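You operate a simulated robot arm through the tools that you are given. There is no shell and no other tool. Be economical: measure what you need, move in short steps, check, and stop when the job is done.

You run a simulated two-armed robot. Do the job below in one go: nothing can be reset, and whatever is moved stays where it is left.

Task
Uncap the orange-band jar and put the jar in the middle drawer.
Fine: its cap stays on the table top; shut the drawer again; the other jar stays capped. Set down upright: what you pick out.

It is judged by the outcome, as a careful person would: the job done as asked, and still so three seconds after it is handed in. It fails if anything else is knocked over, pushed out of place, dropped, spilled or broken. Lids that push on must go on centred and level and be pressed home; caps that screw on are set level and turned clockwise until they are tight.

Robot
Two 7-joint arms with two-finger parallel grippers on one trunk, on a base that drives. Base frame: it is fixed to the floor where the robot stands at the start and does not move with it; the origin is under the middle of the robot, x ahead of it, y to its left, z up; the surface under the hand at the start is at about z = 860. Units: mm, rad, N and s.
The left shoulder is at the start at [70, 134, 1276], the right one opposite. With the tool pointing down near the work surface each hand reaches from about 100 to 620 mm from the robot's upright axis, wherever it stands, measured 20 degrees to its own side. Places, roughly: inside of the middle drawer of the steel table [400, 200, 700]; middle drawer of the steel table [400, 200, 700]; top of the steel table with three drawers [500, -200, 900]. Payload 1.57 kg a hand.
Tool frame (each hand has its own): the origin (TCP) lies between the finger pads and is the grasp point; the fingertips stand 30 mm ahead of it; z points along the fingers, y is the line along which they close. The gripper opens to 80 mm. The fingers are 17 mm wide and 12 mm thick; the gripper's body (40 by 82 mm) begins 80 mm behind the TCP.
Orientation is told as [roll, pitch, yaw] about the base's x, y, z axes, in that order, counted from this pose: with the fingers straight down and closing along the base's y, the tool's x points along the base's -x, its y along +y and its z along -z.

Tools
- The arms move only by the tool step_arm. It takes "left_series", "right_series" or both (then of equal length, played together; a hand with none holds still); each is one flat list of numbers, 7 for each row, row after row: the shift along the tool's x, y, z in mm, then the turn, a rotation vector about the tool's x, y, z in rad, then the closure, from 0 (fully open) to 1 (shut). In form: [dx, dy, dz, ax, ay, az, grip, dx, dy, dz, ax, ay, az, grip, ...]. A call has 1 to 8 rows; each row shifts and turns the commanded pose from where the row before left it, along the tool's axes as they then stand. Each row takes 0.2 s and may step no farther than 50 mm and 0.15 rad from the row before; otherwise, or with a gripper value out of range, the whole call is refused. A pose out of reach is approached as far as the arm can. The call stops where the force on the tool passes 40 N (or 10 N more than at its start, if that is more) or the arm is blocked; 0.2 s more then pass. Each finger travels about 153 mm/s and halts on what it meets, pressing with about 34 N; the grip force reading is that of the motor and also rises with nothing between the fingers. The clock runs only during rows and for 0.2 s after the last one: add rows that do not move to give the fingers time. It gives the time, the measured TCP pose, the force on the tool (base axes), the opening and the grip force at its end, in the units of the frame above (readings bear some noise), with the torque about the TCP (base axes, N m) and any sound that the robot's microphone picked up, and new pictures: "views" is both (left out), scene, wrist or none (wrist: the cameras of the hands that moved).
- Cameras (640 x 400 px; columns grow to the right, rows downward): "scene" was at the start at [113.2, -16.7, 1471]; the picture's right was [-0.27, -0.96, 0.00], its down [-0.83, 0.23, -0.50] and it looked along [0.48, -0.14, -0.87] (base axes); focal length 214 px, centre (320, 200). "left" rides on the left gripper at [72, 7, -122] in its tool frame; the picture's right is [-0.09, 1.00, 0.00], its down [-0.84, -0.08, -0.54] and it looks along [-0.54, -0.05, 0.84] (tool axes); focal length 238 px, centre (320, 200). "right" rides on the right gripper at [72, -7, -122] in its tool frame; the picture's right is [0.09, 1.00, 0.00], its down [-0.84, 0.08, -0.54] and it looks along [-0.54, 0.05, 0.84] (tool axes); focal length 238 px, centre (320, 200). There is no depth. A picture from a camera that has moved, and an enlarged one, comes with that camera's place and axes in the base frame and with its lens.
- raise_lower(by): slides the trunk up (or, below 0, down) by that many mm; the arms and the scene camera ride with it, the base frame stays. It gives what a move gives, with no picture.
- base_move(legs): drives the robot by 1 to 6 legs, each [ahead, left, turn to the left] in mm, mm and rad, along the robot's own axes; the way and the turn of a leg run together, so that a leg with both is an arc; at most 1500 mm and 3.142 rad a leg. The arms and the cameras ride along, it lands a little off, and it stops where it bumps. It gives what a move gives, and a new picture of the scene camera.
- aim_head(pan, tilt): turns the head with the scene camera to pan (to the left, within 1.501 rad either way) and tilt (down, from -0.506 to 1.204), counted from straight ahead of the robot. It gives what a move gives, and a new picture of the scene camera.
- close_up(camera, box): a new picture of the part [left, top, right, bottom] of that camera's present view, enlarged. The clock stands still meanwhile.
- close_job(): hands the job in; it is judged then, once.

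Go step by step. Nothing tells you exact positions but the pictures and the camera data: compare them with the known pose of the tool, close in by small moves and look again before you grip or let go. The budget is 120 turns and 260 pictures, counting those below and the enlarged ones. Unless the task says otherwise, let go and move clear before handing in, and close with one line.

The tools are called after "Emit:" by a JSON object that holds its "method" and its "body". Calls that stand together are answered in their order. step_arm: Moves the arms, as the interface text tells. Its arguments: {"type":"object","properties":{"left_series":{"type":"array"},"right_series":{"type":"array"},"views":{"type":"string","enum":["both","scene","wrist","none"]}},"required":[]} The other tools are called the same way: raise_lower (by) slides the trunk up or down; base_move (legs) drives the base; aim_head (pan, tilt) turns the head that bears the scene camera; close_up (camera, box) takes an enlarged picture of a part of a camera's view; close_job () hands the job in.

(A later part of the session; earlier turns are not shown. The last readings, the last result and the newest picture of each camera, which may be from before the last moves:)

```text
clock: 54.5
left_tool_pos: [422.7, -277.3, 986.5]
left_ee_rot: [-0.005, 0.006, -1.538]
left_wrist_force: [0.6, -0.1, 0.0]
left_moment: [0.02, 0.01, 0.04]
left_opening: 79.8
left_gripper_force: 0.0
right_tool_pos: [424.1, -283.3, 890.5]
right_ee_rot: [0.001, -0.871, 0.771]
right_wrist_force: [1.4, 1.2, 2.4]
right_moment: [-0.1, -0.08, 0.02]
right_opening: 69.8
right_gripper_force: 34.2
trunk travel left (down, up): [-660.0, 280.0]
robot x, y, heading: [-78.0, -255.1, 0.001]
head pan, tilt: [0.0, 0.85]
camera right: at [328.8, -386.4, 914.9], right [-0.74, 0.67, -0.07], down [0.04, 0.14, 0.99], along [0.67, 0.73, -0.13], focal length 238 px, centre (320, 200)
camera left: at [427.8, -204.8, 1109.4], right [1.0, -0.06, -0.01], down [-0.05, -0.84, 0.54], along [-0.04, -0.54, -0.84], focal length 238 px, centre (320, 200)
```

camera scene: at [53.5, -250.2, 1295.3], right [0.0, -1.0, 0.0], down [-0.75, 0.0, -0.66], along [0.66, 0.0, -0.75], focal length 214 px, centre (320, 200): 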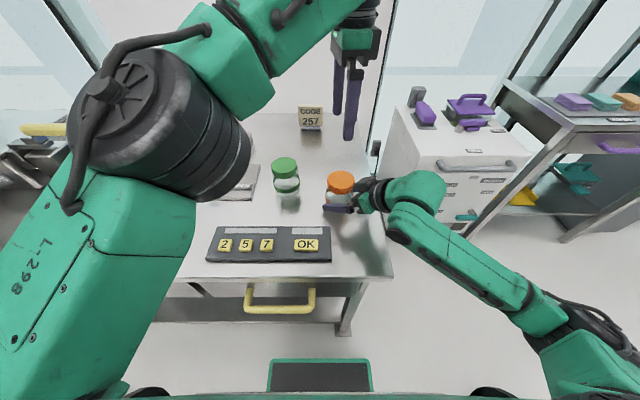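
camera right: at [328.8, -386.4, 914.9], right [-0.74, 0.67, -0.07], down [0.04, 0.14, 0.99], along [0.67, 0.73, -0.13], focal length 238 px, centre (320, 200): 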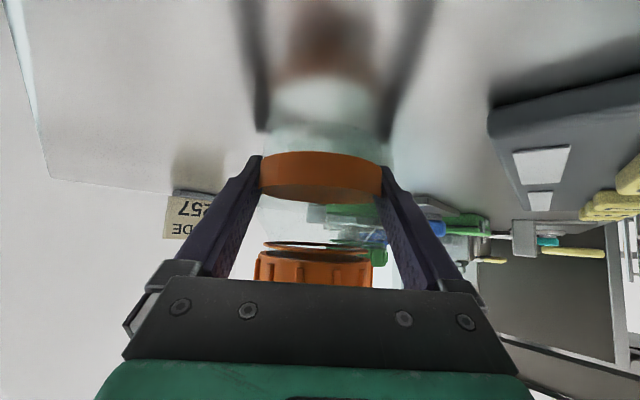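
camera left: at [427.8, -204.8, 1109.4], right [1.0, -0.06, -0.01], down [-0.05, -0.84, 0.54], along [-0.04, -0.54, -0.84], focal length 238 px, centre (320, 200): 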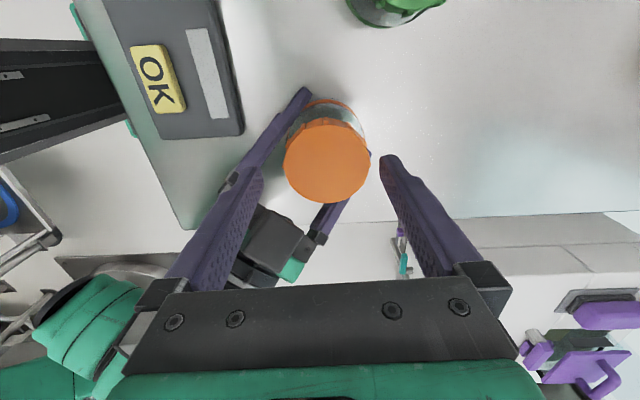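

I need 5.7 mm along the tool's y. Correcting and lowering around the cap.

Emit:
{"method": "step_arm", "body": {"right_series": [0, 0, 0, 0, 0, 0, 1, 0, 0, 0, 0, 0, 0, 1, 0, 0, 0, 0, 0, 0, 1, 0, 0, 0, 0, 0, 0, 1], "left_series": [1.3, 5.7, 0, 0, 0, 0, 0, 0, 0, 14, 0, 0, 0, 0, 0, 0, 15, 0, 0, 0, 0, 0, 0, 0, 0, 0, 0, 0], "views": "wrist"}}

```text
clock: 55.5
left_tool_pos: [429.6, -273.3, 958.9]
left_ee_rot: [-0.004, 0.005, -1.538]
left_wrist_force: [0.0, -0.3, 0.1]
left_moment: [0.01, -0.03, -0.01]
left_opening: 79.9
left_gripper_force: 0.1
right_tool_pos: [424.8, -284.3, 890.5]
right_ee_rot: [0.002, -0.873, 0.771]
right_wrist_force: [2.4, 1.0, 5.0]
right_moment: [-0.05, -0.19, 0.03]
right_opening: 69.8
right_gripper_force: 34.3
trunk travel left (down, up): [-660.0, 280.0]
robot x, y, heading: [-75.9, -253.2, 0.005]
head pan, tilt: [0.0, 0.85]
camera right: at [328.6, -386.5, 914.9], right [-0.74, 0.67, -0.07], down [0.04, 0.14, 0.99], along [0.67, 0.73, -0.13], focal length 238 px, centre (320, 200)
camera left: at [434.8, -202.3, 1081.0], right [1.0, -0.06, -0.01], down [-0.05, -0.84, 0.54], along [-0.04, -0.54, -0.84], focal length 238 px, centre (320, 200)
```

right: 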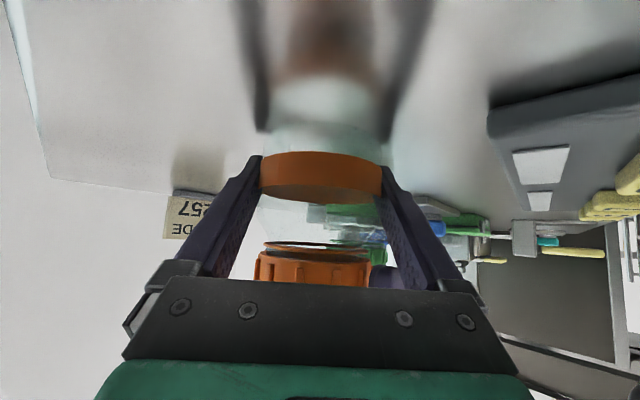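
left: 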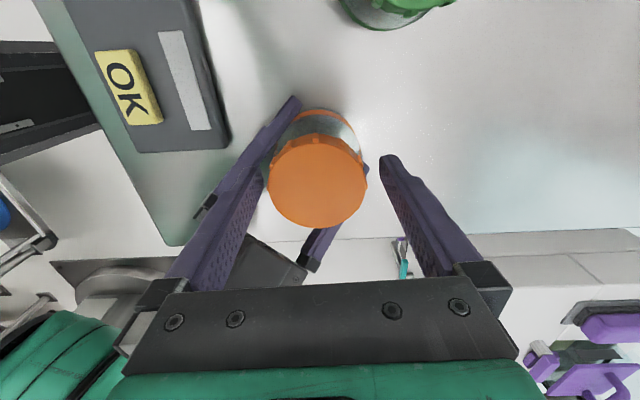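

Centred within about 1 mm. Gripping the cap and turning counterclockwise.

Emit:
{"method": "step_arm", "body": {"right_series": [0, 0, 0, 0, 0, 0, 1, 0, 0, 0, 0, 0, 0, 1, 0, 0, 0, 0, 0, 0, 1, 0, 0, 0, 0, 0, 0, 1, 0, 0, 0, 0, 0, 0, 1, 0, 0, 0, 0, 0, 0, 1, 0, 0, 0, 0, 0, 0, 1], "left_series": [0, 0, 0, 0, 0, 0, 0.4, 0, 0, 0, 0, 0, 0, 1, 0, 0, 0, 0, 0, 0, 1, 0, 0, 0, 0, 0, -0.08, 1, 0, 0, 0, 0, 0, -0.08, 1, 0, 0, 0, 0, 0, -0.08, 1, 0, 0, 0, 0, 0, 0, 1], "views": "wrist"}}

```text
clock: 57.1
left_tool_pos: [428.3, -275.2, 959.5]
left_ee_rot: [-0.006, 0.009, -1.3]
left_wrist_force: [-33.0, 5.3, 7.6]
left_moment: [0.16, 1.44, -0.24]
left_opening: 62.7
left_gripper_force: 34.1
right_tool_pos: [425.7, -286.1, 890.5]
right_ee_rot: [-0.003, -0.874, 0.771]
right_wrist_force: [31.8, -6.6, 0.3]
right_moment: [0.1, 0.5, -0.18]
right_opening: 69.9
right_gripper_force: 34.1
trunk travel left (down, up): [-660.0, 280.0]
robot x, y, heading: [-77.4, -253.4, 0.003]
head pan, tilt: [0.0, 0.85]
camera right: at [328.3, -387.7, 915.2], right [-0.73, 0.67, -0.07], down [0.03, 0.14, 0.99], along [0.68, 0.72, -0.13], focal length 238 px, centre (320, 200)
camera left: at [416.4, -204.3, 1081.6], right [0.98, 0.18, -0.01], down [0.15, -0.83, 0.53], along [0.09, -0.53, -0.85], focal length 238 px, centre (320, 200)
```

right: 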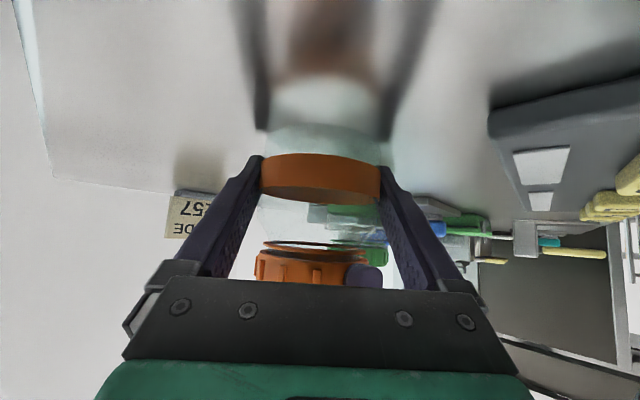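
left: 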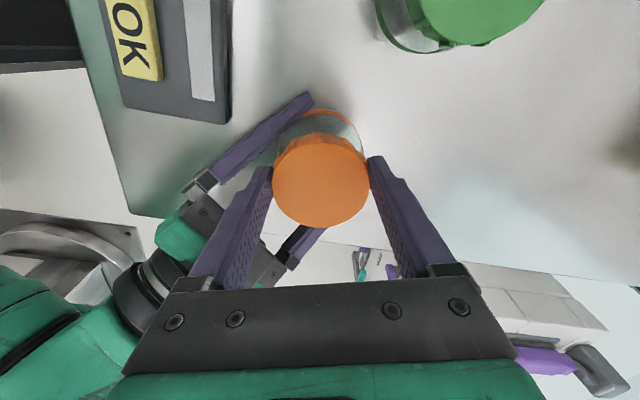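

There's a side load of about 33 N in x, so the left hand needs to give way toward -x. Relieving it before turning on.

Emit:
{"method": "step_arm", "body": {"right_series": [0, 0, 0, 0, 0, 0, 1, 0, 0, 0, 0, 0, 0, 1], "left_series": [0, -2, 0, 0, 0, 0, 1, 0, 0, 0, 0, 0, 0, 1], "views": "none"}}

```text
clock: 57.7
left_tool_pos: [428.9, -275.2, 959.7]
left_ee_rot: [-0.003, 0.011, -1.297]
left_wrist_force: [-20.3, 9.7, 3.6]
left_moment: [0.12, 1.16, -0.13]
left_opening: 62.7
left_gripper_force: 33.9
right_tool_pos: [425.0, -284.5, 892.0]
right_ee_rot: [-0.001, -0.871, 0.772]
right_wrist_force: [20.6, -11.5, 1.8]
right_moment: [0.35, -0.04, -0.27]
right_opening: 70.0
right_gripper_force: 34.0
trunk travel left (down, up): [-660.0, 280.0]
robot x, y, heading: [-74.1, -247.6, 0.005]
head pan, tilt: [0.0, 0.85]
```

Emit:
{"method": "step_arm", "body": {"right_series": [0, 0, 0, 0, 0, 0, 1, 0, 0, 0, 0, 0, 0, 1], "left_series": [1, -3, 0, 0, 0, 0, 1, 0, 0, 0, 0, 0, 0, 1], "views": "none"}}

```text
clock: 58.3
left_tool_pos: [426.0, -274.4, 959.3]
left_ee_rot: [-0.002, 0.008, -1.294]
left_wrist_force: [3.9, 14.7, -1.0]
left_moment: [0.57, -0.13, 0.08]
left_opening: 62.4
left_gripper_force: 33.6
right_tool_pos: [423.8, -284.1, 891.5]
right_ee_rot: [0.004, -0.87, 0.77]
right_wrist_force: [-2.4, -15.8, 8.2]
right_moment: [0.28, -0.5, -0.15]
right_opening: 69.9
right_gripper_force: 33.7
trunk travel left (down, up): [-660.0, 280.0]
robot x, y, heading: [-73.5, -248.8, 0.0]
head pan, tilt: [0.0, 0.85]
```

Emit:
{"method": "step_arm", "body": {"right_series": [0, 0, 0, 0, 0, 0, 1, 0, 0, 0, 0, 0, 0, 1, 0, 0, 0, 0, 0, 0, 1, 0, 0, 0, 0, 0, 0, 1, 0, 0, 0, 0, 0, 0, 1, 0, 0, 0, 0, 0, 0, 1], "left_series": [2, 0, 0, 0, 0, 0, 1, 0, 0, 0, 0, 0, -0.08, 1, 0, 0, 0, 0, 0, -0.08, 1, 0, 0, 0, 0, 0, -0.08, 1, 0, 0, 0, 0, 0, -0.08, 1, 0, 0, 0, 0, 0, 0, 1], "views": "wrist"}}

```text
clock: 59.4
left_tool_pos: [423.5, -269.3, 960.3]
left_ee_rot: [0.0, 0.018, -1.04]
left_wrist_force: [-3.6, 7.5, 1.7]
left_moment: [-0.38, -0.88, -1.06]
left_opening: 61.1
left_gripper_force: 34.1
right_tool_pos: [425.6, -287.5, 890.7]
right_ee_rot: [0.002, -0.866, 0.76]
right_wrist_force: [1.0, -6.1, 3.0]
right_moment: [1.15, 1.34, 1.09]
right_opening: 70.2
right_gripper_force: 33.9
trunk travel left (down, up): [-660.0, 280.0]
robot x, y, heading: [-75.6, -251.3, 0.002]
head pan, tilt: [0.0, 0.85]
stopped in row 5 (left hand): the force on the tool passed its limit at 44 N (the readings are from after the stop); the commanded pose is now the measured one
camera right: at [329.2, -388.9, 914.7], right [-0.73, 0.68, -0.07], down [0.04, 0.14, 0.99], along [0.68, 0.72, -0.13], focal length 238 px, centre (320, 200)
camera left: at [393.2, -206.1, 1082.8], right [0.91, 0.42, 0.0], down [0.36, -0.77, 0.53], along [0.22, -0.48, -0.85], focal length 238 px, centre (320, 200)
```

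right: 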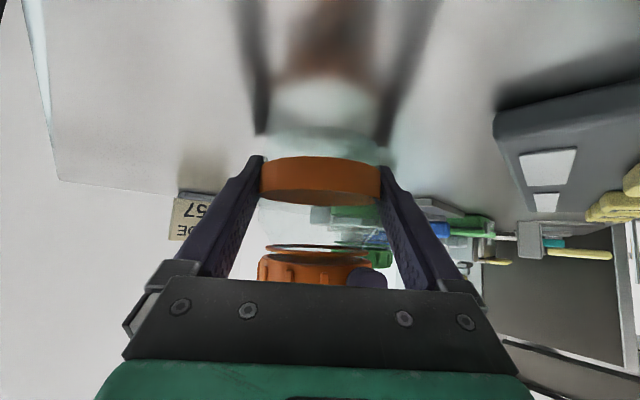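
left: 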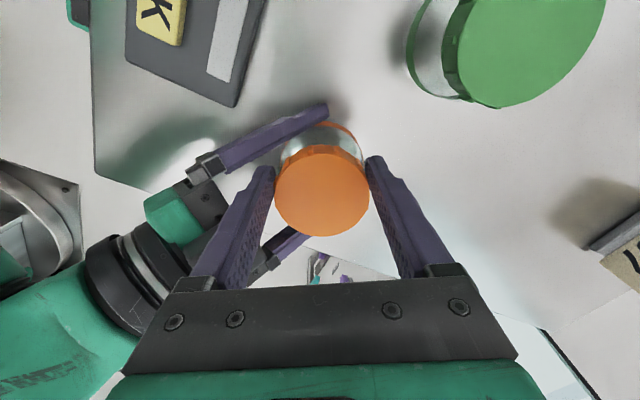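

The pads slid off-centre when I shifted sideways. I'll open, recentre by 7.5 mm and regrip.

Emit:
{"method": "step_arm", "body": {"right_series": [0, 0, 0, 0, 0, 0, 1, 0, 0, 0, 0, 0, 0, 1, 0, 0, 0, 0, 0, 0, 1, 0, 0, 0, 0, 0, 0, 1], "left_series": [0, 0, 0, 0, 0, 0, 0.5, 0, 0, 0, 0, 0, 0, 0, -7.5, 0, 0, 0, 0, 0, 0, 0, 0, 0, 0, 0, 0, 0], "views": "wrist"}}

Emit:
{"method": "close_up", "body": {"camera": "right", "box": [220, 130, 420, 300]}}

```text
clock: 60.4
left_tool_pos: [427.2, -272.7, 958.6]
left_ee_rot: [-0.001, 0.028, -1.037]
left_wrist_force: [-0.1, 6.3, 0.9]
left_moment: [-0.2, -0.22, -0.19]
left_opening: 78.0
left_gripper_force: 0.1
right_tool_pos: [429.6, -292.1, 889.7]
right_ee_rot: [-0.008, -0.861, 0.752]
right_wrist_force: [0.0, -7.2, 0.3]
right_moment: [0.68, 0.31, 0.25]
right_opening: 70.0
right_gripper_force: 34.1
trunk travel left (down, up): [-660.0, 280.0]
robot x, y, heading: [-73.7, -251.7, 0.001]
head pan, tilt: [0.0, 0.85]
stopped in row 4 (left hand): the force on the tool passed its limit at 42 N (the readings are from after the stop); the commanded pose is now the measured one
camera right: at [331.8, -392.6, 914.9], right [-0.72, 0.69, -0.08], down [0.04, 0.15, 0.99], along [0.69, 0.71, -0.14], focal length 238 px, centre (320, 200)
camera left: at [397.8, -210.7, 1082.8], right [0.9, 0.43, 0.0], down [0.37, -0.77, 0.52], along [0.22, -0.47, -0.86], focal length 238 px, centre (320, 200)
```

right: 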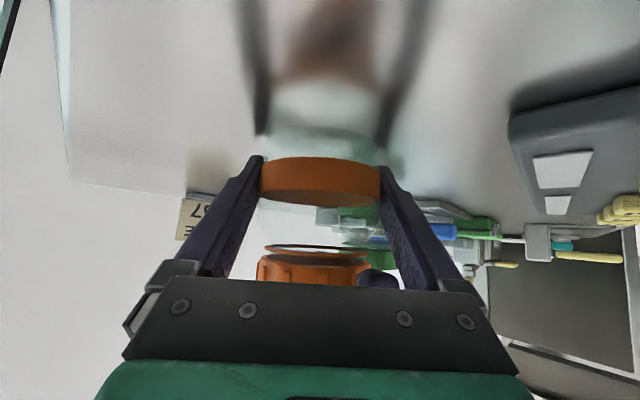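
left: 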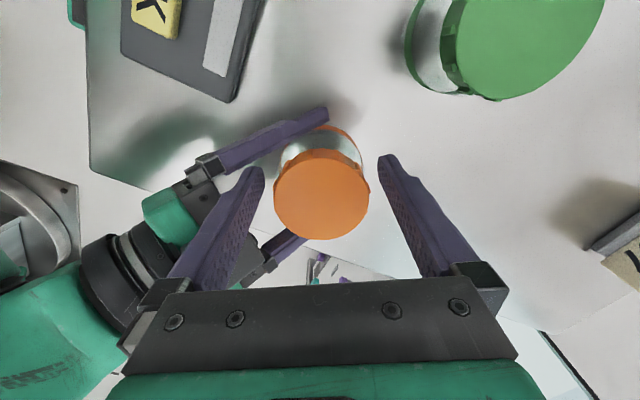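

```text
2.35 times, centred on (320, 215) of right
camera zoom: at [331.8, -392.6, 914.9], right [-0.72, 0.69, -0.08], down [0.04, 0.15, 0.99], along [0.69, 0.71, -0.14], focal length 561 px, centre (320, 165)
```

zoom: 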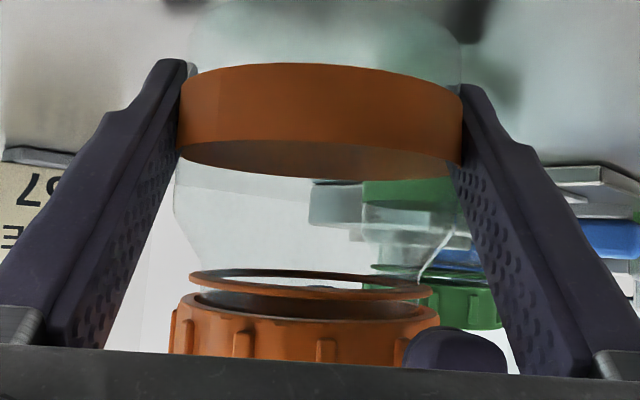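

I see the problem now: the left finger near the right hand's palm collides with it at this angle. I'll lift the left hand, turn it to yaw≈0, where its fingers pass above the right fingers rather than the palm, and loosen and reset the right grip further back.

Emit:
{"method": "step_arm", "body": {"left_series": [0, 0, -10, 0, 0, 0, 0, 0, 0, -30, 0, 0, 0, 0, 0, 0, -10, 0, 0, -0.14, 0, 0, 0, 0, 0, 0, -0.14, 0, 0, 0, 0, 0, 0, -0.14, 0, 0, 0, 0, 0, 0, -0.14, 0, 0, 0, 0, 0, 0, -0.14, 0, 0, 0, 0, 0, 0, -0.14, 0], "right_series": [0, 0, 0, 0, 0, 0, 1, 0, 0, 0, 0, 0, 0, 1, 0, 0, 0, 0, 0, 0, 0.15, 0, 0, 0, 0, 0, 0, 0, 0, 0, 0, 0, 0, 0, 0, 0, 0, 0, 0, 0, 0, 0, 0, 0, 0, 0, 0, 0, 0, 0, 0, 0, 0, 0, 0, 0], "views": "both"}}

```text
clock: 61.3
left_tool_pos: [426.3, -273.8, 1008.1]
left_ee_rot: [0.004, 0.044, -0.822]
left_wrist_force: [-3.6, 3.0, 1.0]
left_moment: [0.04, 0.1, -0.28]
left_opening: 80.0
left_gripper_force: 0.0
right_tool_pos: [435.1, -298.1, 890.1]
right_ee_rot: [-0.018, -0.864, 0.745]
right_wrist_force: [3.1, -3.9, 0.2]
right_moment: [0.31, 0.3, 0.16]
right_opening: 80.2
right_gripper_force: 0.2
trunk travel left (down, up): [-660.0, 280.0]
robot x, y, heading: [-68.6, -251.5, -0.003]
head pan, tilt: [0.0, 0.85]
stopped in row 4 (right hand): the force on the tool passed its limit at 45 N (the readings are from after the stop); the commanded pose is now the measured one
camera scene: at [53.4, -250.1, 1295.3], right [0.0, -1.0, 0.0], down [-0.75, 0.0, -0.66], along [0.66, 0.0, -0.75], focal length 214 px, centre (320, 200)
camera right: at [334.6, -395.8, 915.9], right [-0.71, 0.7, -0.08], down [0.04, 0.15, 0.99], along [0.7, 0.7, -0.14], focal length 238 px, centre (320, 200)
camera left: at [384.8, -220.0, 1132.4], right [0.79, 0.61, 0.0], down [0.53, -0.68, 0.5], along [0.31, -0.4, -0.86], focal length 238 px, centre (320, 200)
```

scene: 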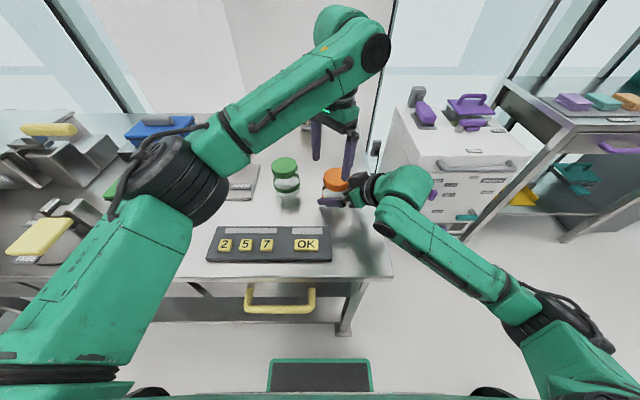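
right: 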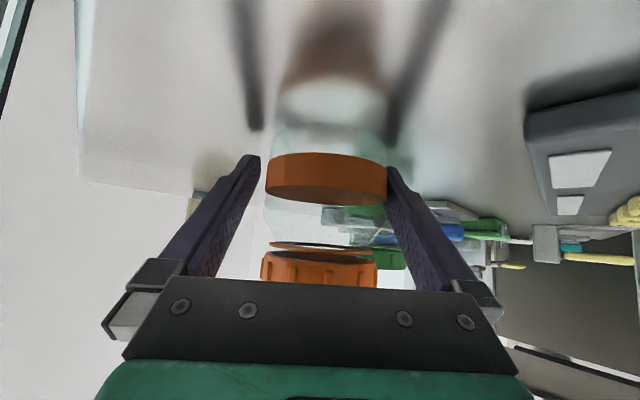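
left: 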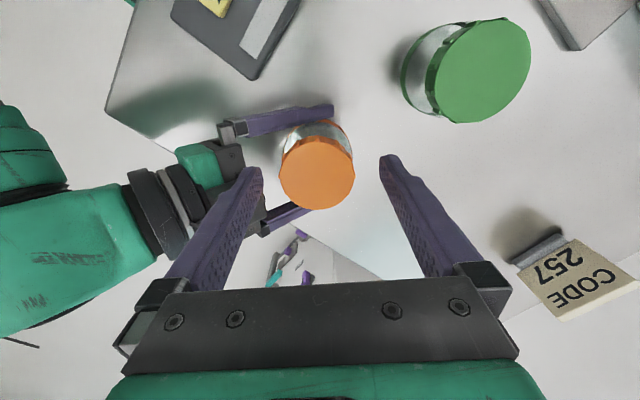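

The right gripper also carries a block on its upper side that the left finger touches. I'll raise the left hand well clear before rotating any further.

Emit:
{"method": "step_arm", "body": {"left_series": [0, 0, -30, 0, 0, 0, 0, 0, 0, -40, 0, 0, 0, 0, 0, 0, 0, 0, 0, 0, 0], "views": "none"}}

Emit:
{"method": "step_arm", "body": {"left_series": [0, 0, 0, 0, 0, -0.14, 0, 0, 0, 0, 0, 0, -0.14, 0, 0, 0, 0, 0, 0, -0.14, 0, 0, 0, 0, 0, 0, -0.14, 0, 0, 0, 0, 0, 0, -0.14, 0, 0, 0, 0, 0, 0, -0.12, 0, 0, 0, 0, 0, 0, 0, 0]}}

```text
clock: 62.1
left_tool_pos: [428.9, -275.4, 1076.8]
left_ee_rot: [0.003, 0.043, -0.821]
left_wrist_force: [-0.1, -0.6, -0.1]
left_moment: [-0.02, 0.01, -0.02]
left_opening: 79.9
left_gripper_force: 0.1
right_tool_pos: [434.3, -296.7, 891.3]
right_ee_rot: [-0.014, -0.865, 0.745]
right_wrist_force: [0.4, -0.7, -0.3]
right_moment: [0.0, 0.0, -0.02]
right_opening: 79.8
right_gripper_force: 0.0
trunk travel left (down, up): [-660.0, 280.0]
robot x, y, heading: [-78.0, -249.1, 0.004]
head pan, tilt: [0.0, 0.85]
```

```text
clock: 63.7
left_tool_pos: [428.7, -276.7, 1077.5]
left_ee_rot: [0.034, 0.028, 0.0]
left_wrist_force: [0.2, 0.4, -0.2]
left_moment: [0.01, -0.02, 0.01]
left_opening: 79.7
left_gripper_force: 0.1
right_tool_pos: [434.2, -296.4, 891.3]
right_ee_rot: [-0.015, -0.863, 0.746]
right_wrist_force: [0.4, 0.4, 0.0]
right_moment: [-0.02, -0.02, 0.04]
right_opening: 80.2
right_gripper_force: 0.1
trunk travel left (down, up): [-660.0, 280.0]
robot x, y, heading: [-75.4, -252.9, 0.0]
head pan, tilt: [0.0, 0.85]
camera scene: at [53.5, -250.0, 1295.3], right [0.0, -1.0, 0.0], down [-0.75, 0.0, -0.66], along [0.66, 0.0, -0.75], focal length 214 px, centre (320, 200)
camera left: at [359.3, -273.4, 1200.9], right [0.09, 1.0, 0.03], down [0.85, -0.1, 0.52], along [0.52, -0.02, -0.86], focal length 238 px, centre (320, 200)
```

scene: 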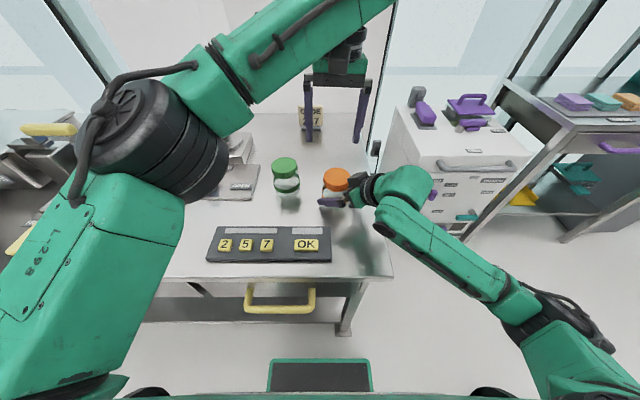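
left: 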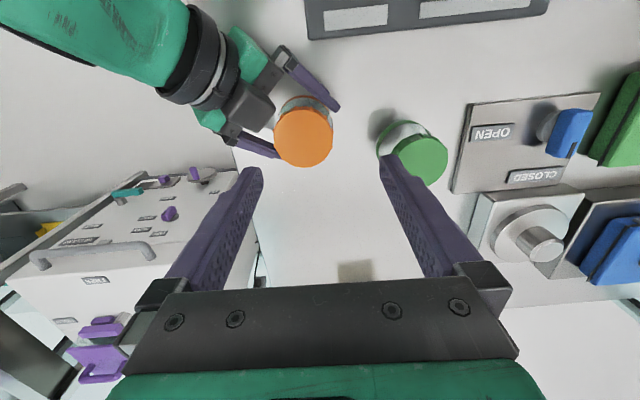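

The left hand is free and level enough. Now I reset the right grip: back 10 mm, sideways +4 mm, close, lift slightly, shift 20 mm left, and set down. I'm levelling the left hand meanwhile.

Emit:
{"method": "step_arm", "body": {"right_series": [6.4, 4, -7.6, 0, 0, 0, 0, 0, 0, 0, 0, 0, 0, 0.3, 0, 0, 0, 0, 0, 0, 1, 0, 0, 0, 0, 0, 0, 1, -4.6, 0, -3.9, 0, 0, 0, 1, -9.1, 14.1, 10.8, 0, 0, 0, 1, 4.6, 0, 3.9, 0, 0, 0, 1, 0, 0, 0, 0, 0, 0, 1], "left_series": [0, 0, 0, 0.034, -0.028, 0, 0, 0, 0, 0, 0, 0, 0, 0, 0, 0, 0, 0, 0, 0, 0, 0, 0, 0, 0, 0, 0, 0, 0, 0, 0, 0, 0, 0, 0, 0, 0, 0, 0, 0, 0, 0, 0, 0, 0, 0, 0, 0, 0, 0, 0, 0, 0, 0, 0, 0]}}

```text
clock: 65.5
left_tool_pos: [428.3, -276.3, 1077.5]
left_ee_rot: [0.001, 0.002, -0.001]
left_wrist_force: [0.5, 0.4, -0.3]
left_moment: [0.01, 0.03, 0.03]
left_opening: 79.9
left_gripper_force: 0.0
right_tool_pos: [425.5, -280.3, 892.3]
right_ee_rot: [-0.017, -0.865, 0.746]
right_wrist_force: [-0.2, -1.0, 1.1]
right_moment: [0.06, 0.12, 0.06]
right_opening: 69.6
right_gripper_force: 34.4
trunk travel left (down, up): [-660.0, 280.0]
robot x, y, heading: [-75.2, -252.0, 0.002]
head pan, tilt: [0.0, 0.85]
camera scene: at [53.1, -250.2, 1295.4], right [0.0, -1.0, 0.0], down [-0.75, 0.0, -0.66], along [0.66, 0.0, -0.75], focal length 214 px, centre (320, 200)
camera right: at [325.7, -378.9, 915.9], right [-0.71, 0.7, -0.08], down [0.04, 0.15, 0.99], along [0.7, 0.7, -0.13], focal length 238 px, centre (320, 200)
camera left: at [355.8, -269.2, 1199.0], right [0.09, 1.0, 0.0], down [0.84, -0.08, 0.54], along [0.54, -0.05, -0.84], focal length 238 px, centre (320, 200)
```

scene: 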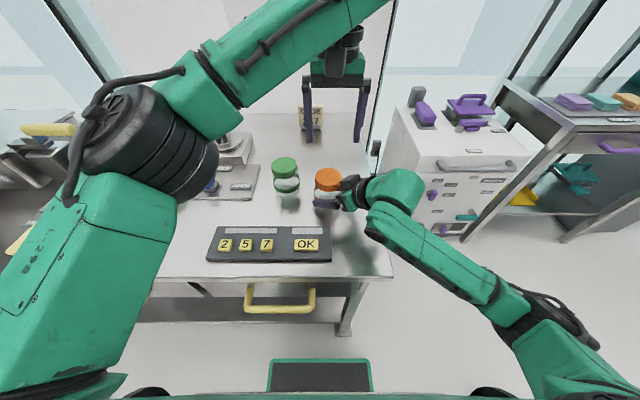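
right: 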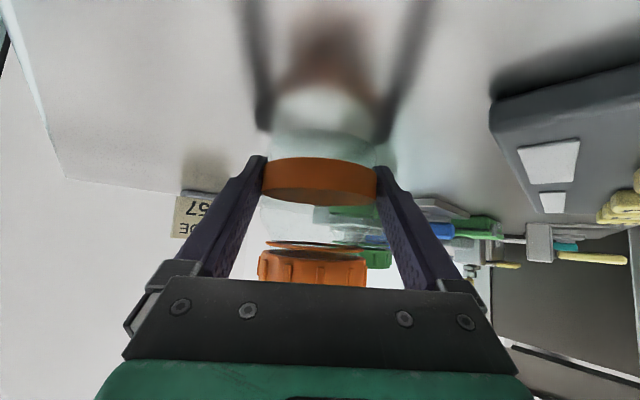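
left: 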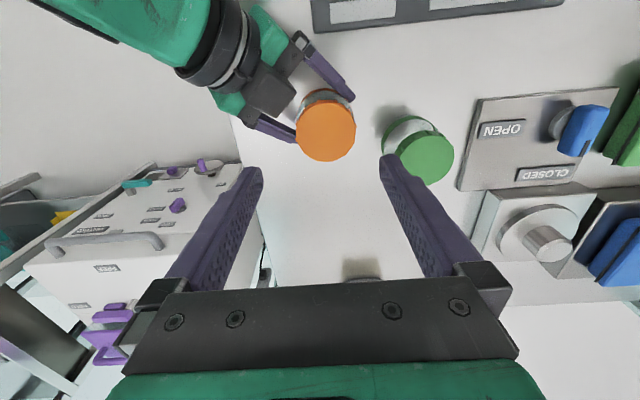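

Moving the left hand over the cap (dx -3.8, dy +7) and lowering part way.

Emit:
{"method": "step_arm", "body": {"left_series": [-3.8, 7, 20, 0, 0, 0, 0, 0, 0, 40, 0, 0, 0, 0, 0, 0, 30, 0, 0, 0, 0, 0, 0, 0, 0, 0, 0, 0], "right_series": [0, 0, 0, 0, 0, 0, 1, 0, 0, 0, 0, 0, 0, 1, 0, 0, 0, 0, 0, 0, 1, 0, 0, 0, 0, 0, 0, 1]}}

```text
clock: 66.5
left_tool_pos: [432.6, -270.1, 987.2]
left_ee_rot: [0.001, -0.003, -0.001]
left_wrist_force: [-0.7, 0.3, 0.4]
left_moment: [-0.03, 0.01, -0.01]
left_opening: 80.0
left_gripper_force: 0.1
right_tool_pos: [425.1, -281.0, 891.9]
right_ee_rot: [-0.018, -0.866, 0.745]
right_wrist_force: [0.5, -0.3, 4.6]
right_moment: [0.15, 0.12, -0.01]
right_opening: 69.8
right_gripper_force: 33.8
trunk travel left (down, up): [-660.0, 280.0]
robot x, y, heading: [-77.8, -252.1, 0.006]
head pan, tilt: [0.0, 0.85]
camera scene: at [52.8, -250.2, 1295.4], right [0.0, -1.0, 0.0], down [-0.75, 0.0, -0.66], along [0.66, 0.0, -0.75], focal length 214 px, centre (320, 200)
camera right: at [325.5, -378.9, 915.9], right [-0.71, 0.7, -0.08], down [0.04, 0.15, 0.99], along [0.7, 0.7, -0.13], focal length 238 px, centre (320, 200)
camera left: at [359.9, -262.6, 1108.7], right [0.09, 1.0, 0.0], down [0.84, -0.08, 0.54], along [0.54, -0.05, -0.84], focal length 238 px, centre (320, 200)
```

scene: 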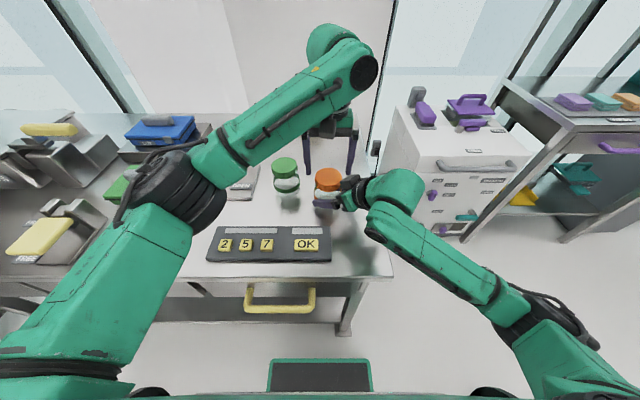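
right: 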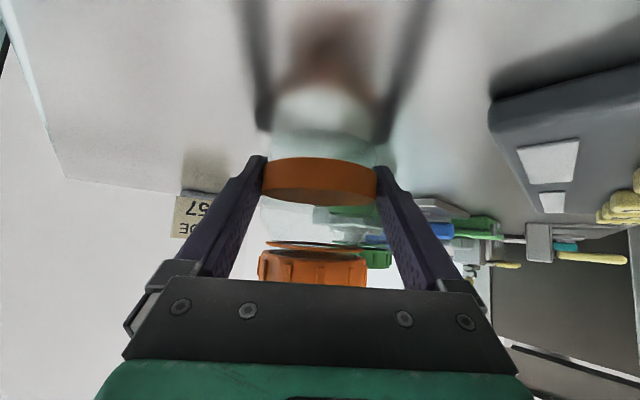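
left: 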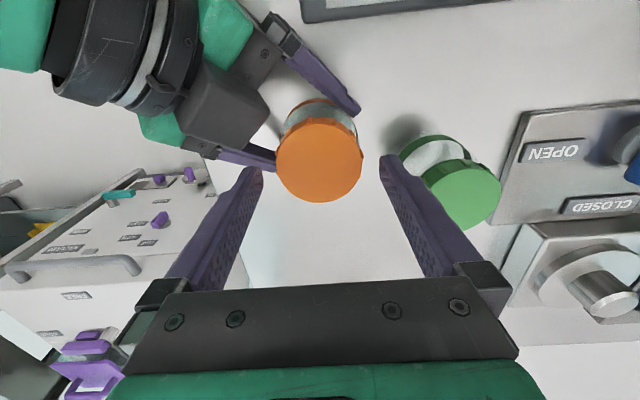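

Dead centre. Lowering the rest and gripping the cap.

Emit:
{"method": "step_arm", "body": {"left_series": [0, 0, 14, 0, 0, 0, 0, 0, 0, 13, 0, 0, 0, 0, 0, 0, 0, 0, 0, 0, 0, 0, 0, 0, 0, 0, 0, 0.4, 0, 0, 0, 0, 0, 0, 1, 0, 0, 0, 0, 0, 0, 1], "right_series": [0, 0, 0, 0, 0, 0, 1, 0, 0, 0, 0, 0, 0, 1, 0, 0, 0, 0, 0, 0, 1, 0, 0, 0, 0, 0, 0, 1, 0, 0, 0, 0, 0, 0, 1, 0, 0, 0, 0, 0, 0, 1], "views": "wrist"}}

```text
clock: 67.9
left_tool_pos: [431.9, -269.3, 961.2]
left_ee_rot: [0.0, 0.0, -0.002]
left_wrist_force: [-0.7, -4.5, -1.8]
left_moment: [-0.26, -0.03, -0.01]
left_opening: 62.3
left_gripper_force: 33.7
right_tool_pos: [425.4, -280.0, 891.0]
right_ee_rot: [-0.016, -0.865, 0.746]
right_wrist_force: [1.2, 5.2, 6.7]
right_moment: [0.13, 0.14, 0.03]
right_opening: 69.7
right_gripper_force: 33.6
trunk travel left (down, up): [-660.0, 280.0]
robot x, y, heading: [-72.0, -250.7, 0.005]
head pan, tilt: [0.0, 0.85]
camera right: at [325.4, -378.7, 915.8], right [-0.71, 0.7, -0.08], down [0.04, 0.15, 0.99], along [0.7, 0.7, -0.13], focal length 238 px, centre (320, 200)
camera left: at [359.2, -262.9, 1082.6], right [0.09, 1.0, 0.0], down [0.84, -0.08, 0.54], along [0.54, -0.05, -0.84], focal length 238 px, centre (320, 200)
```

right: 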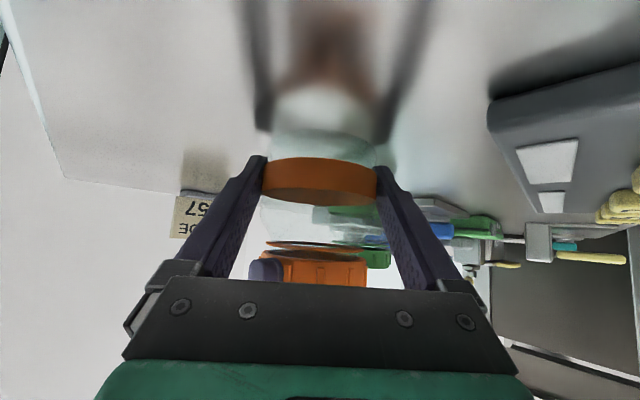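
left: 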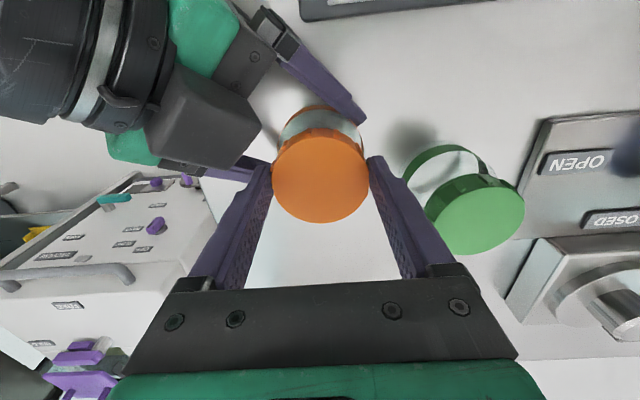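

Low side load this time (about 5 N). Turning counterclockwise.

Emit:
{"method": "step_arm", "body": {"left_series": [0, 0, 0, 0, 0, -0.1, 1, 0, 0, 0, 0, 0, -0.1, 1, 0, 0, 0, 0, 0, -0.1, 1, 0, 0, 0, 0, 0, -0.1, 1, 0, 0, 0, 0, 0, -0.1, 1, 0, 0, 0, 0, 0, -0.1, 1, 0, 0, 0, 0, 0, 0, 1], "right_series": [0, 0, 0, 0, 0, 0, 1, 0, 0, 0, 0, 0, 0, 1, 0, 0, 0, 0, 0, 0, 1, 0, 0, 0, 0, 0, 0, 1, 0, 0, 0, 0, 0, 0, 1, 0, 0, 0, 0, 0, 0, 1, 0, 0, 0, 0, 0, 0, 1], "views": "wrist"}}

```text
clock: 69.5
left_tool_pos: [432.9, -271.7, 960.1]
left_ee_rot: [-0.008, -0.001, 0.599]
left_wrist_force: [2.0, -25.8, 2.5]
left_moment: [-1.4, -0.17, -0.13]
left_opening: 62.5
left_gripper_force: 34.3
right_tool_pos: [424.5, -280.4, 891.0]
right_ee_rot: [-0.013, -0.866, 0.746]
right_wrist_force: [-2.1, 25.3, 5.2]
right_moment: [-0.19, 0.12, 0.26]
right_opening: 69.7
right_gripper_force: 34.1
trunk travel left (down, up): [-660.0, 280.0]
robot x, y, heading: [-77.1, -251.1, -0.001]
head pan, tilt: [0.0, 0.85]
camera right: at [324.9, -378.3, 915.7], right [-0.71, 0.7, -0.08], down [0.04, 0.15, 0.99], along [0.7, 0.7, -0.13], focal length 238 px, centre (320, 200)
camera left: at [367.4, -305.0, 1082.9], right [-0.48, 0.87, -0.01], down [0.73, 0.41, 0.54], along [0.48, 0.26, -0.84], focal length 238 px, centre (320, 200)
```

right: 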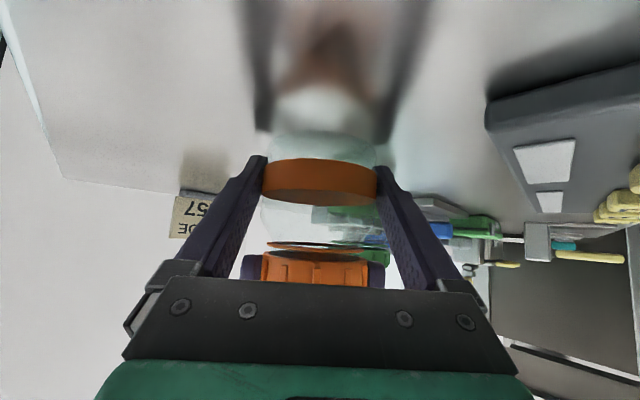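
left: 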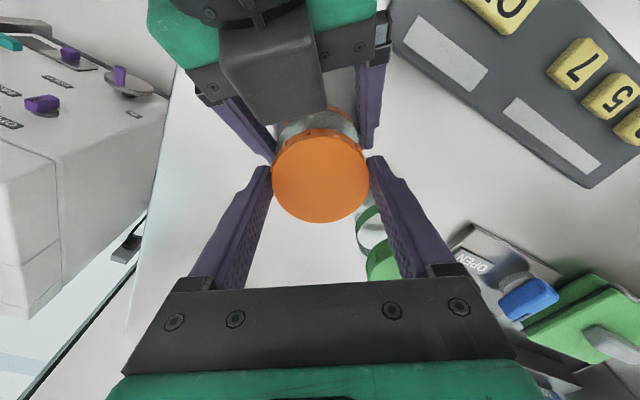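

It turned 0.6 rad with very little torque, so the cap is loose on its thread. Continuing with a small correction for the side load.

Emit:
{"method": "step_arm", "body": {"left_series": [1.1, -1.65, 0, 0, 0, 0, 1, 0, 0, 0, 0, 0, -0.13, 1, 0, 0, -0.2, 0, 0, -0.13, 1, 0, 0, -0.2, 0, 0, -0.13, 1, 0, 0, -0.2, 0, 0, -0.13, 1, 0, 0, -0.2, 0, 0, -0.13, 1, 0, 0, -0.2, 0, 0, -0.13, 1, 0, 0, 0, 0, 0, 0, 1], "right_series": [0, 0, 0, 0, 0, 0, 1, 0, 0, 0, 0, 0, 0, 1, 0, 0, 0, 0, 0, 0, 1, 0, 0, 0, 0, 0, 0, 1, 0, 0, 0, 0, 0, 0, 1, 0, 0, 0, 0, 0, 0, 1, 0, 0, 0, 0, 0, 0, 1, 0, 0, 0, 0, 0, 0, 1], "views": "wrist"}}

```text
clock: 71.3
left_tool_pos: [432.3, -271.7, 963.0]
left_ee_rot: [-0.008, 0.005, 1.381]
left_wrist_force: [29.7, -16.9, 1.7]
left_moment: [-1.07, -1.22, -0.13]
left_opening: 62.4
left_gripper_force: 34.5
right_tool_pos: [425.2, -279.5, 890.8]
right_ee_rot: [-0.016, -0.866, 0.747]
right_wrist_force: [-26.6, 16.9, 6.2]
right_moment: [0.06, -0.75, 0.37]
right_opening: 70.0
right_gripper_force: 34.4
trunk travel left (down, up): [-660.0, 280.0]
robot x, y, heading: [-73.7, -252.2, -0.003]
head pan, tilt: [0.0, 0.85]
camera right: at [324.7, -378.2, 915.9], right [-0.71, 0.7, -0.08], down [0.04, 0.15, 0.99], along [0.7, 0.7, -0.13], focal length 238 px, centre (320, 200)
camera left: at [411.5, -340.1, 1084.2], right [-0.96, 0.28, -0.01], down [0.23, 0.81, 0.54], along [0.15, 0.52, -0.84], focal length 238 px, centre (320, 200)
```

right: 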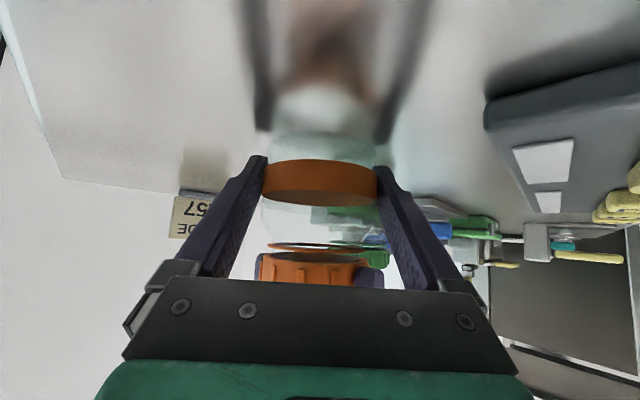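
left: 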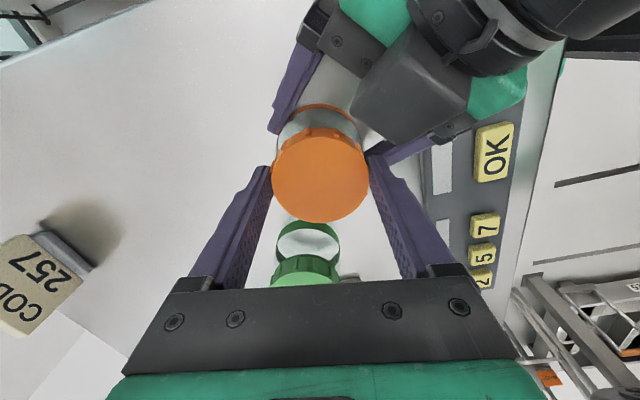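

The gap under the cap is growing. A gentle upward test.

Emit:
{"method": "step_arm", "body": {"left_series": [0, 0, -1, 0, 0, 0, 1, 0, 0, -1, 0, 0, 0, 1, 0, 0, 0, 0, 0, 0, 1], "right_series": [0, 0, 0, 0, 0, 0, 1, 0, 0, 0, 0, 0, 0, 1, 0, 0, 0, 0, 0, 0, 1], "views": "wrist"}}

Emit:
{"method": "close_up", "body": {"camera": "right", "box": [220, 130, 420, 300]}}

```text
clock: 72.1
left_tool_pos: [433.1, -271.7, 963.6]
left_ee_rot: [-0.003, 0.003, 1.381]
left_wrist_force: [29.5, -12.8, -4.2]
left_moment: [-0.71, -1.26, -0.12]
left_opening: 62.5
left_gripper_force: 33.9
right_tool_pos: [423.9, -279.3, 891.6]
right_ee_rot: [-0.014, -0.866, 0.749]
right_wrist_force: [-32.3, 12.9, 5.1]
right_moment: [-0.11, -0.86, 0.45]
right_opening: 70.1
right_gripper_force: 34.1
trunk travel left (down, up): [-660.0, 280.0]
robot x, y, heading: [-73.8, -251.5, -0.0]
head pan, tilt: [0.0, 0.85]
camera right: at [324.7, -378.1, 915.9], right [-0.71, 0.7, -0.08], down [0.04, 0.15, 0.99], along [0.7, 0.7, -0.13], focal length 238 px, centre (320, 200)
camera left: at [411.3, -340.0, 1085.3], right [-0.96, 0.28, 0.0], down [0.23, 0.81, 0.54], along [0.15, 0.52, -0.84], focal length 238 px, centre (320, 200)
```

right: 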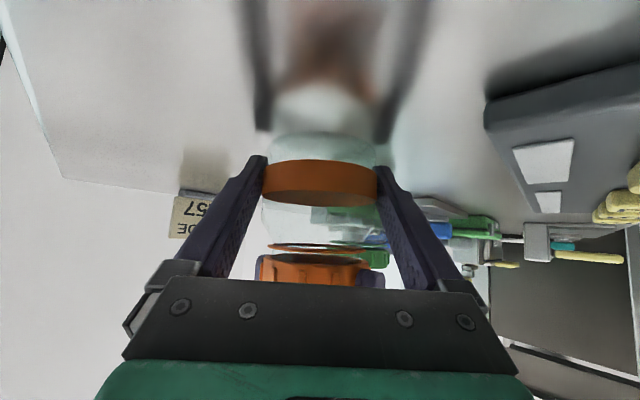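
left: 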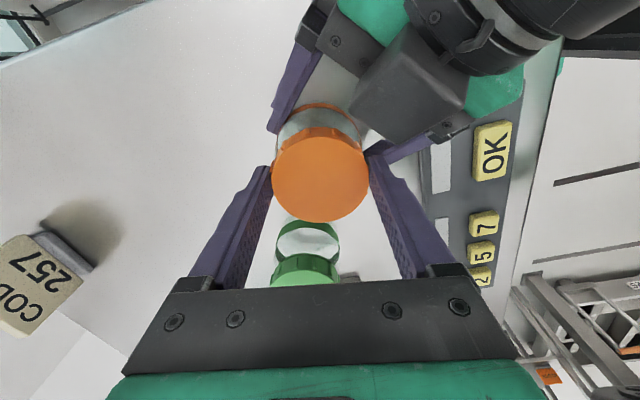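

```text
2.35 times, centred on (320, 215) of right
camera zoom: at [324.7, -378.1, 915.9], right [-0.71, 0.7, -0.08], down [0.04, 0.15, 0.99], along [0.7, 0.7, -0.13], focal length 561 px, centre (320, 165)
```

zoom: 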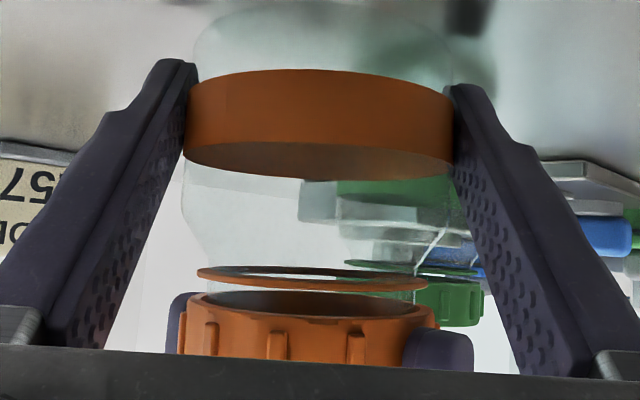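

The cap has risen. Relieving the side load and trying a bit more lift.

Emit:
{"method": "step_arm", "body": {"left_series": [1, -2.7, 0, 0, 0, 0, 1, 0, 0, 0, 0, 0, 0, 1, 0, 0, -2, 0, 0, 0, 1, 0, 0, -2, 0, 0, 0, 1, 0, 0, 0, 0, 0, 0, 1], "right_series": [0, 0, 0, 0, 0, 0, 1, 0, 0, 0, 0, 0, 0, 1, 0, 0, 0, 0, 0, 0, 1, 0, 0, 0, 0, 0, 0, 1, 0, 0, 0, 0, 0, 0, 1], "views": "wrist"}}

```text
clock: 73.3
left_tool_pos: [433.8, -272.0, 966.1]
left_ee_rot: [0.002, 0.0, 1.379]
left_wrist_force: [16.0, -9.9, -20.9]
left_moment: [-0.39, -0.7, -0.03]
left_opening: 62.5
left_gripper_force: 34.1
right_tool_pos: [425.7, -279.7, 893.9]
right_ee_rot: [-0.019, -0.871, 0.75]
right_wrist_force: [-16.7, 10.7, 19.5]
right_moment: [-0.24, -0.59, 0.18]
right_opening: 70.1
right_gripper_force: 33.7
trunk travel left (down, up): [-660.0, 280.0]
robot x, y, heading: [-75.0, -251.0, 0.003]
head pan, tilt: [0.0, 0.85]
camera right: at [326.4, -378.3, 917.0], right [-0.71, 0.7, -0.08], down [0.03, 0.15, 0.99], along [0.7, 0.7, -0.13], focal length 238 px, centre (320, 200)
camera left: at [413.7, -340.8, 1088.0], right [-0.96, 0.28, 0.0], down [0.24, 0.81, 0.54], along [0.15, 0.52, -0.84], focal length 238 px, centre (320, 200)
```

right: 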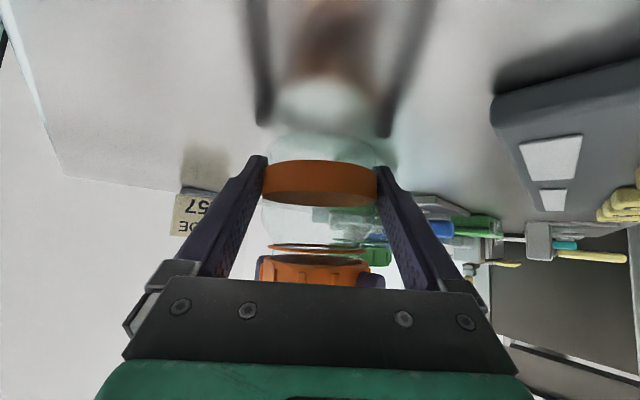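
left: 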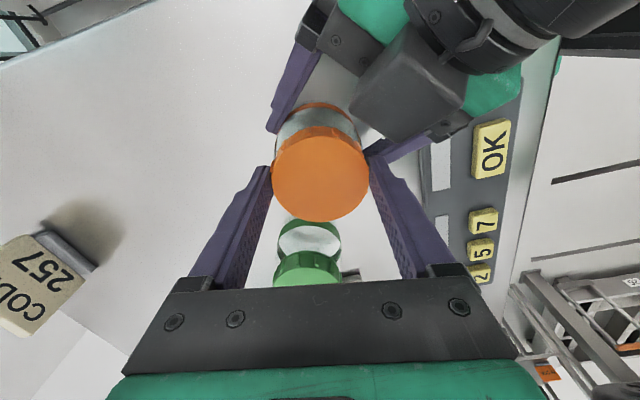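

Still threaded. I'll ease back down, release, rotate back and take another turn.

Emit:
{"method": "step_arm", "body": {"left_series": [0, 0, 3, 0, 0, 0, 1, 0, 0, 0, 0, 0, 0, 0.5, 0, 0, 0, 0, 0, 0, 0, 0, 0, 0, 0, 0, 0.14, 0, 0, 0, 0, 0, 0, 0.14, 0, 0, 0, 0, 0, 0, 0.14, 0, 0, 0, 0, 0, 0, 0.14, 0, 0, 0, 0, 0, 0, 0.14, 0], "right_series": [0, 0, 0, 0, 0, 0, 1, 0, 0, 0, 0, 0, 0, 1, 0, 0, 0, 0, 0, 0, 1, 0, 0, 0, 0, 0, 0, 1, 0, 0, 0, 0, 0, 0, 1, 0, 0, 0, 0, 0, 0, 1, 0, 0, 0, 0, 0, 0, 1, 0, 0, 0, 0, 0, 0, 1], "views": "none"}}

Emit:
{"method": "step_arm", "body": {"left_series": [0, 0, 0, 0, 0, 0.14, 0, 0, 0, 0, 0, 0, 0.14, 0, 0, 0, 0, 0, 0, 0.14, 0, 0, 0, 0, 0, 0, 0.14, 0, 0, 0, 0, 0, 0, 0.12, 0, 0, 0, 0, 0, 0, 0, 0], "right_series": [0, 0, 0, 0, 0, 0, 1, 0, 0, 0, 0, 0, 0, 1, 0, 0, 0, 0, 0, 0, 1, 0, 0, 0, 0, 0, 0, 1, 0, 0, 0, 0, 0, 0, 1, 0, 0, 0, 0, 0, 0, 1], "views": "wrist"}}

```text
clock: 75.1
left_tool_pos: [434.0, -271.9, 965.2]
left_ee_rot: [0.001, 0.0, 0.678]
left_wrist_force: [-0.5, -0.4, 0.8]
left_moment: [0.0, 0.01, 0.0]
left_opening: 80.2
left_gripper_force: 0.1
right_tool_pos: [426.6, -280.5, 890.2]
right_ee_rot: [-0.016, -0.862, 0.744]
right_wrist_force: [-1.2, 0.3, -2.8]
right_moment: [-0.03, -0.01, -0.03]
right_opening: 69.8
right_gripper_force: 33.7
trunk travel left (down, up): [-660.0, 280.0]
robot x, y, heading: [-70.7, -250.5, 0.002]
head pan, tilt: [0.0, 0.85]
```

```text
clock: 76.5
left_tool_pos: [433.5, -273.2, 965.0]
left_ee_rot: [0.001, 0.0, -0.002]
left_wrist_force: [-0.4, 0.1, 0.5]
left_moment: [0.02, 0.01, 0.0]
left_opening: 80.0
left_gripper_force: 0.1
right_tool_pos: [426.9, -280.4, 890.5]
right_ee_rot: [-0.016, -0.864, 0.745]
right_wrist_force: [-0.1, 0.2, -1.7]
right_moment: [0.0, 0.0, 0.0]
right_opening: 69.4
right_gripper_force: 34.0
trunk travel left (down, up): [-660.0, 280.0]
robot x, y, heading: [-75.4, -250.2, 0.001]
head pan, tilt: [0.0, 0.85]
camera right: at [326.1, -378.9, 915.3], right [-0.71, 0.7, -0.08], down [0.04, 0.15, 0.99], along [0.7, 0.7, -0.14], focal length 238 px, centre (320, 200)
camera left: at [362.2, -265.2, 1086.2], right [0.1, 1.0, 0.0], down [0.84, -0.08, 0.54], along [0.54, -0.05, -0.84], focal length 238 px, centre (320, 200)
```

right: 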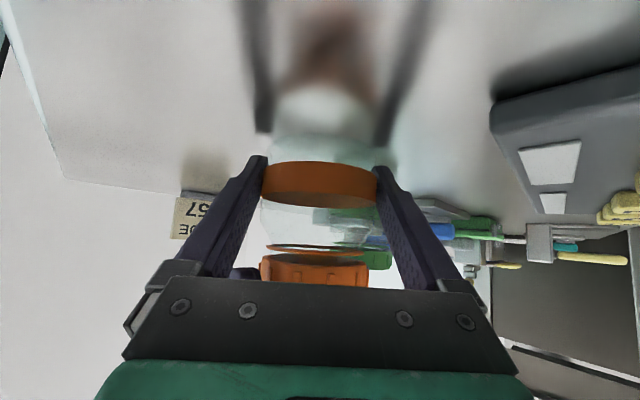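
left: 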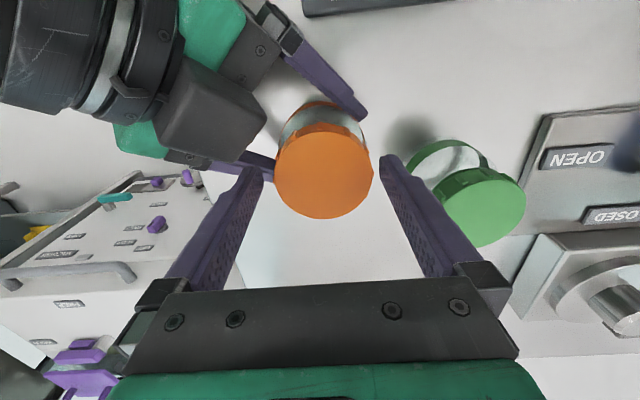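

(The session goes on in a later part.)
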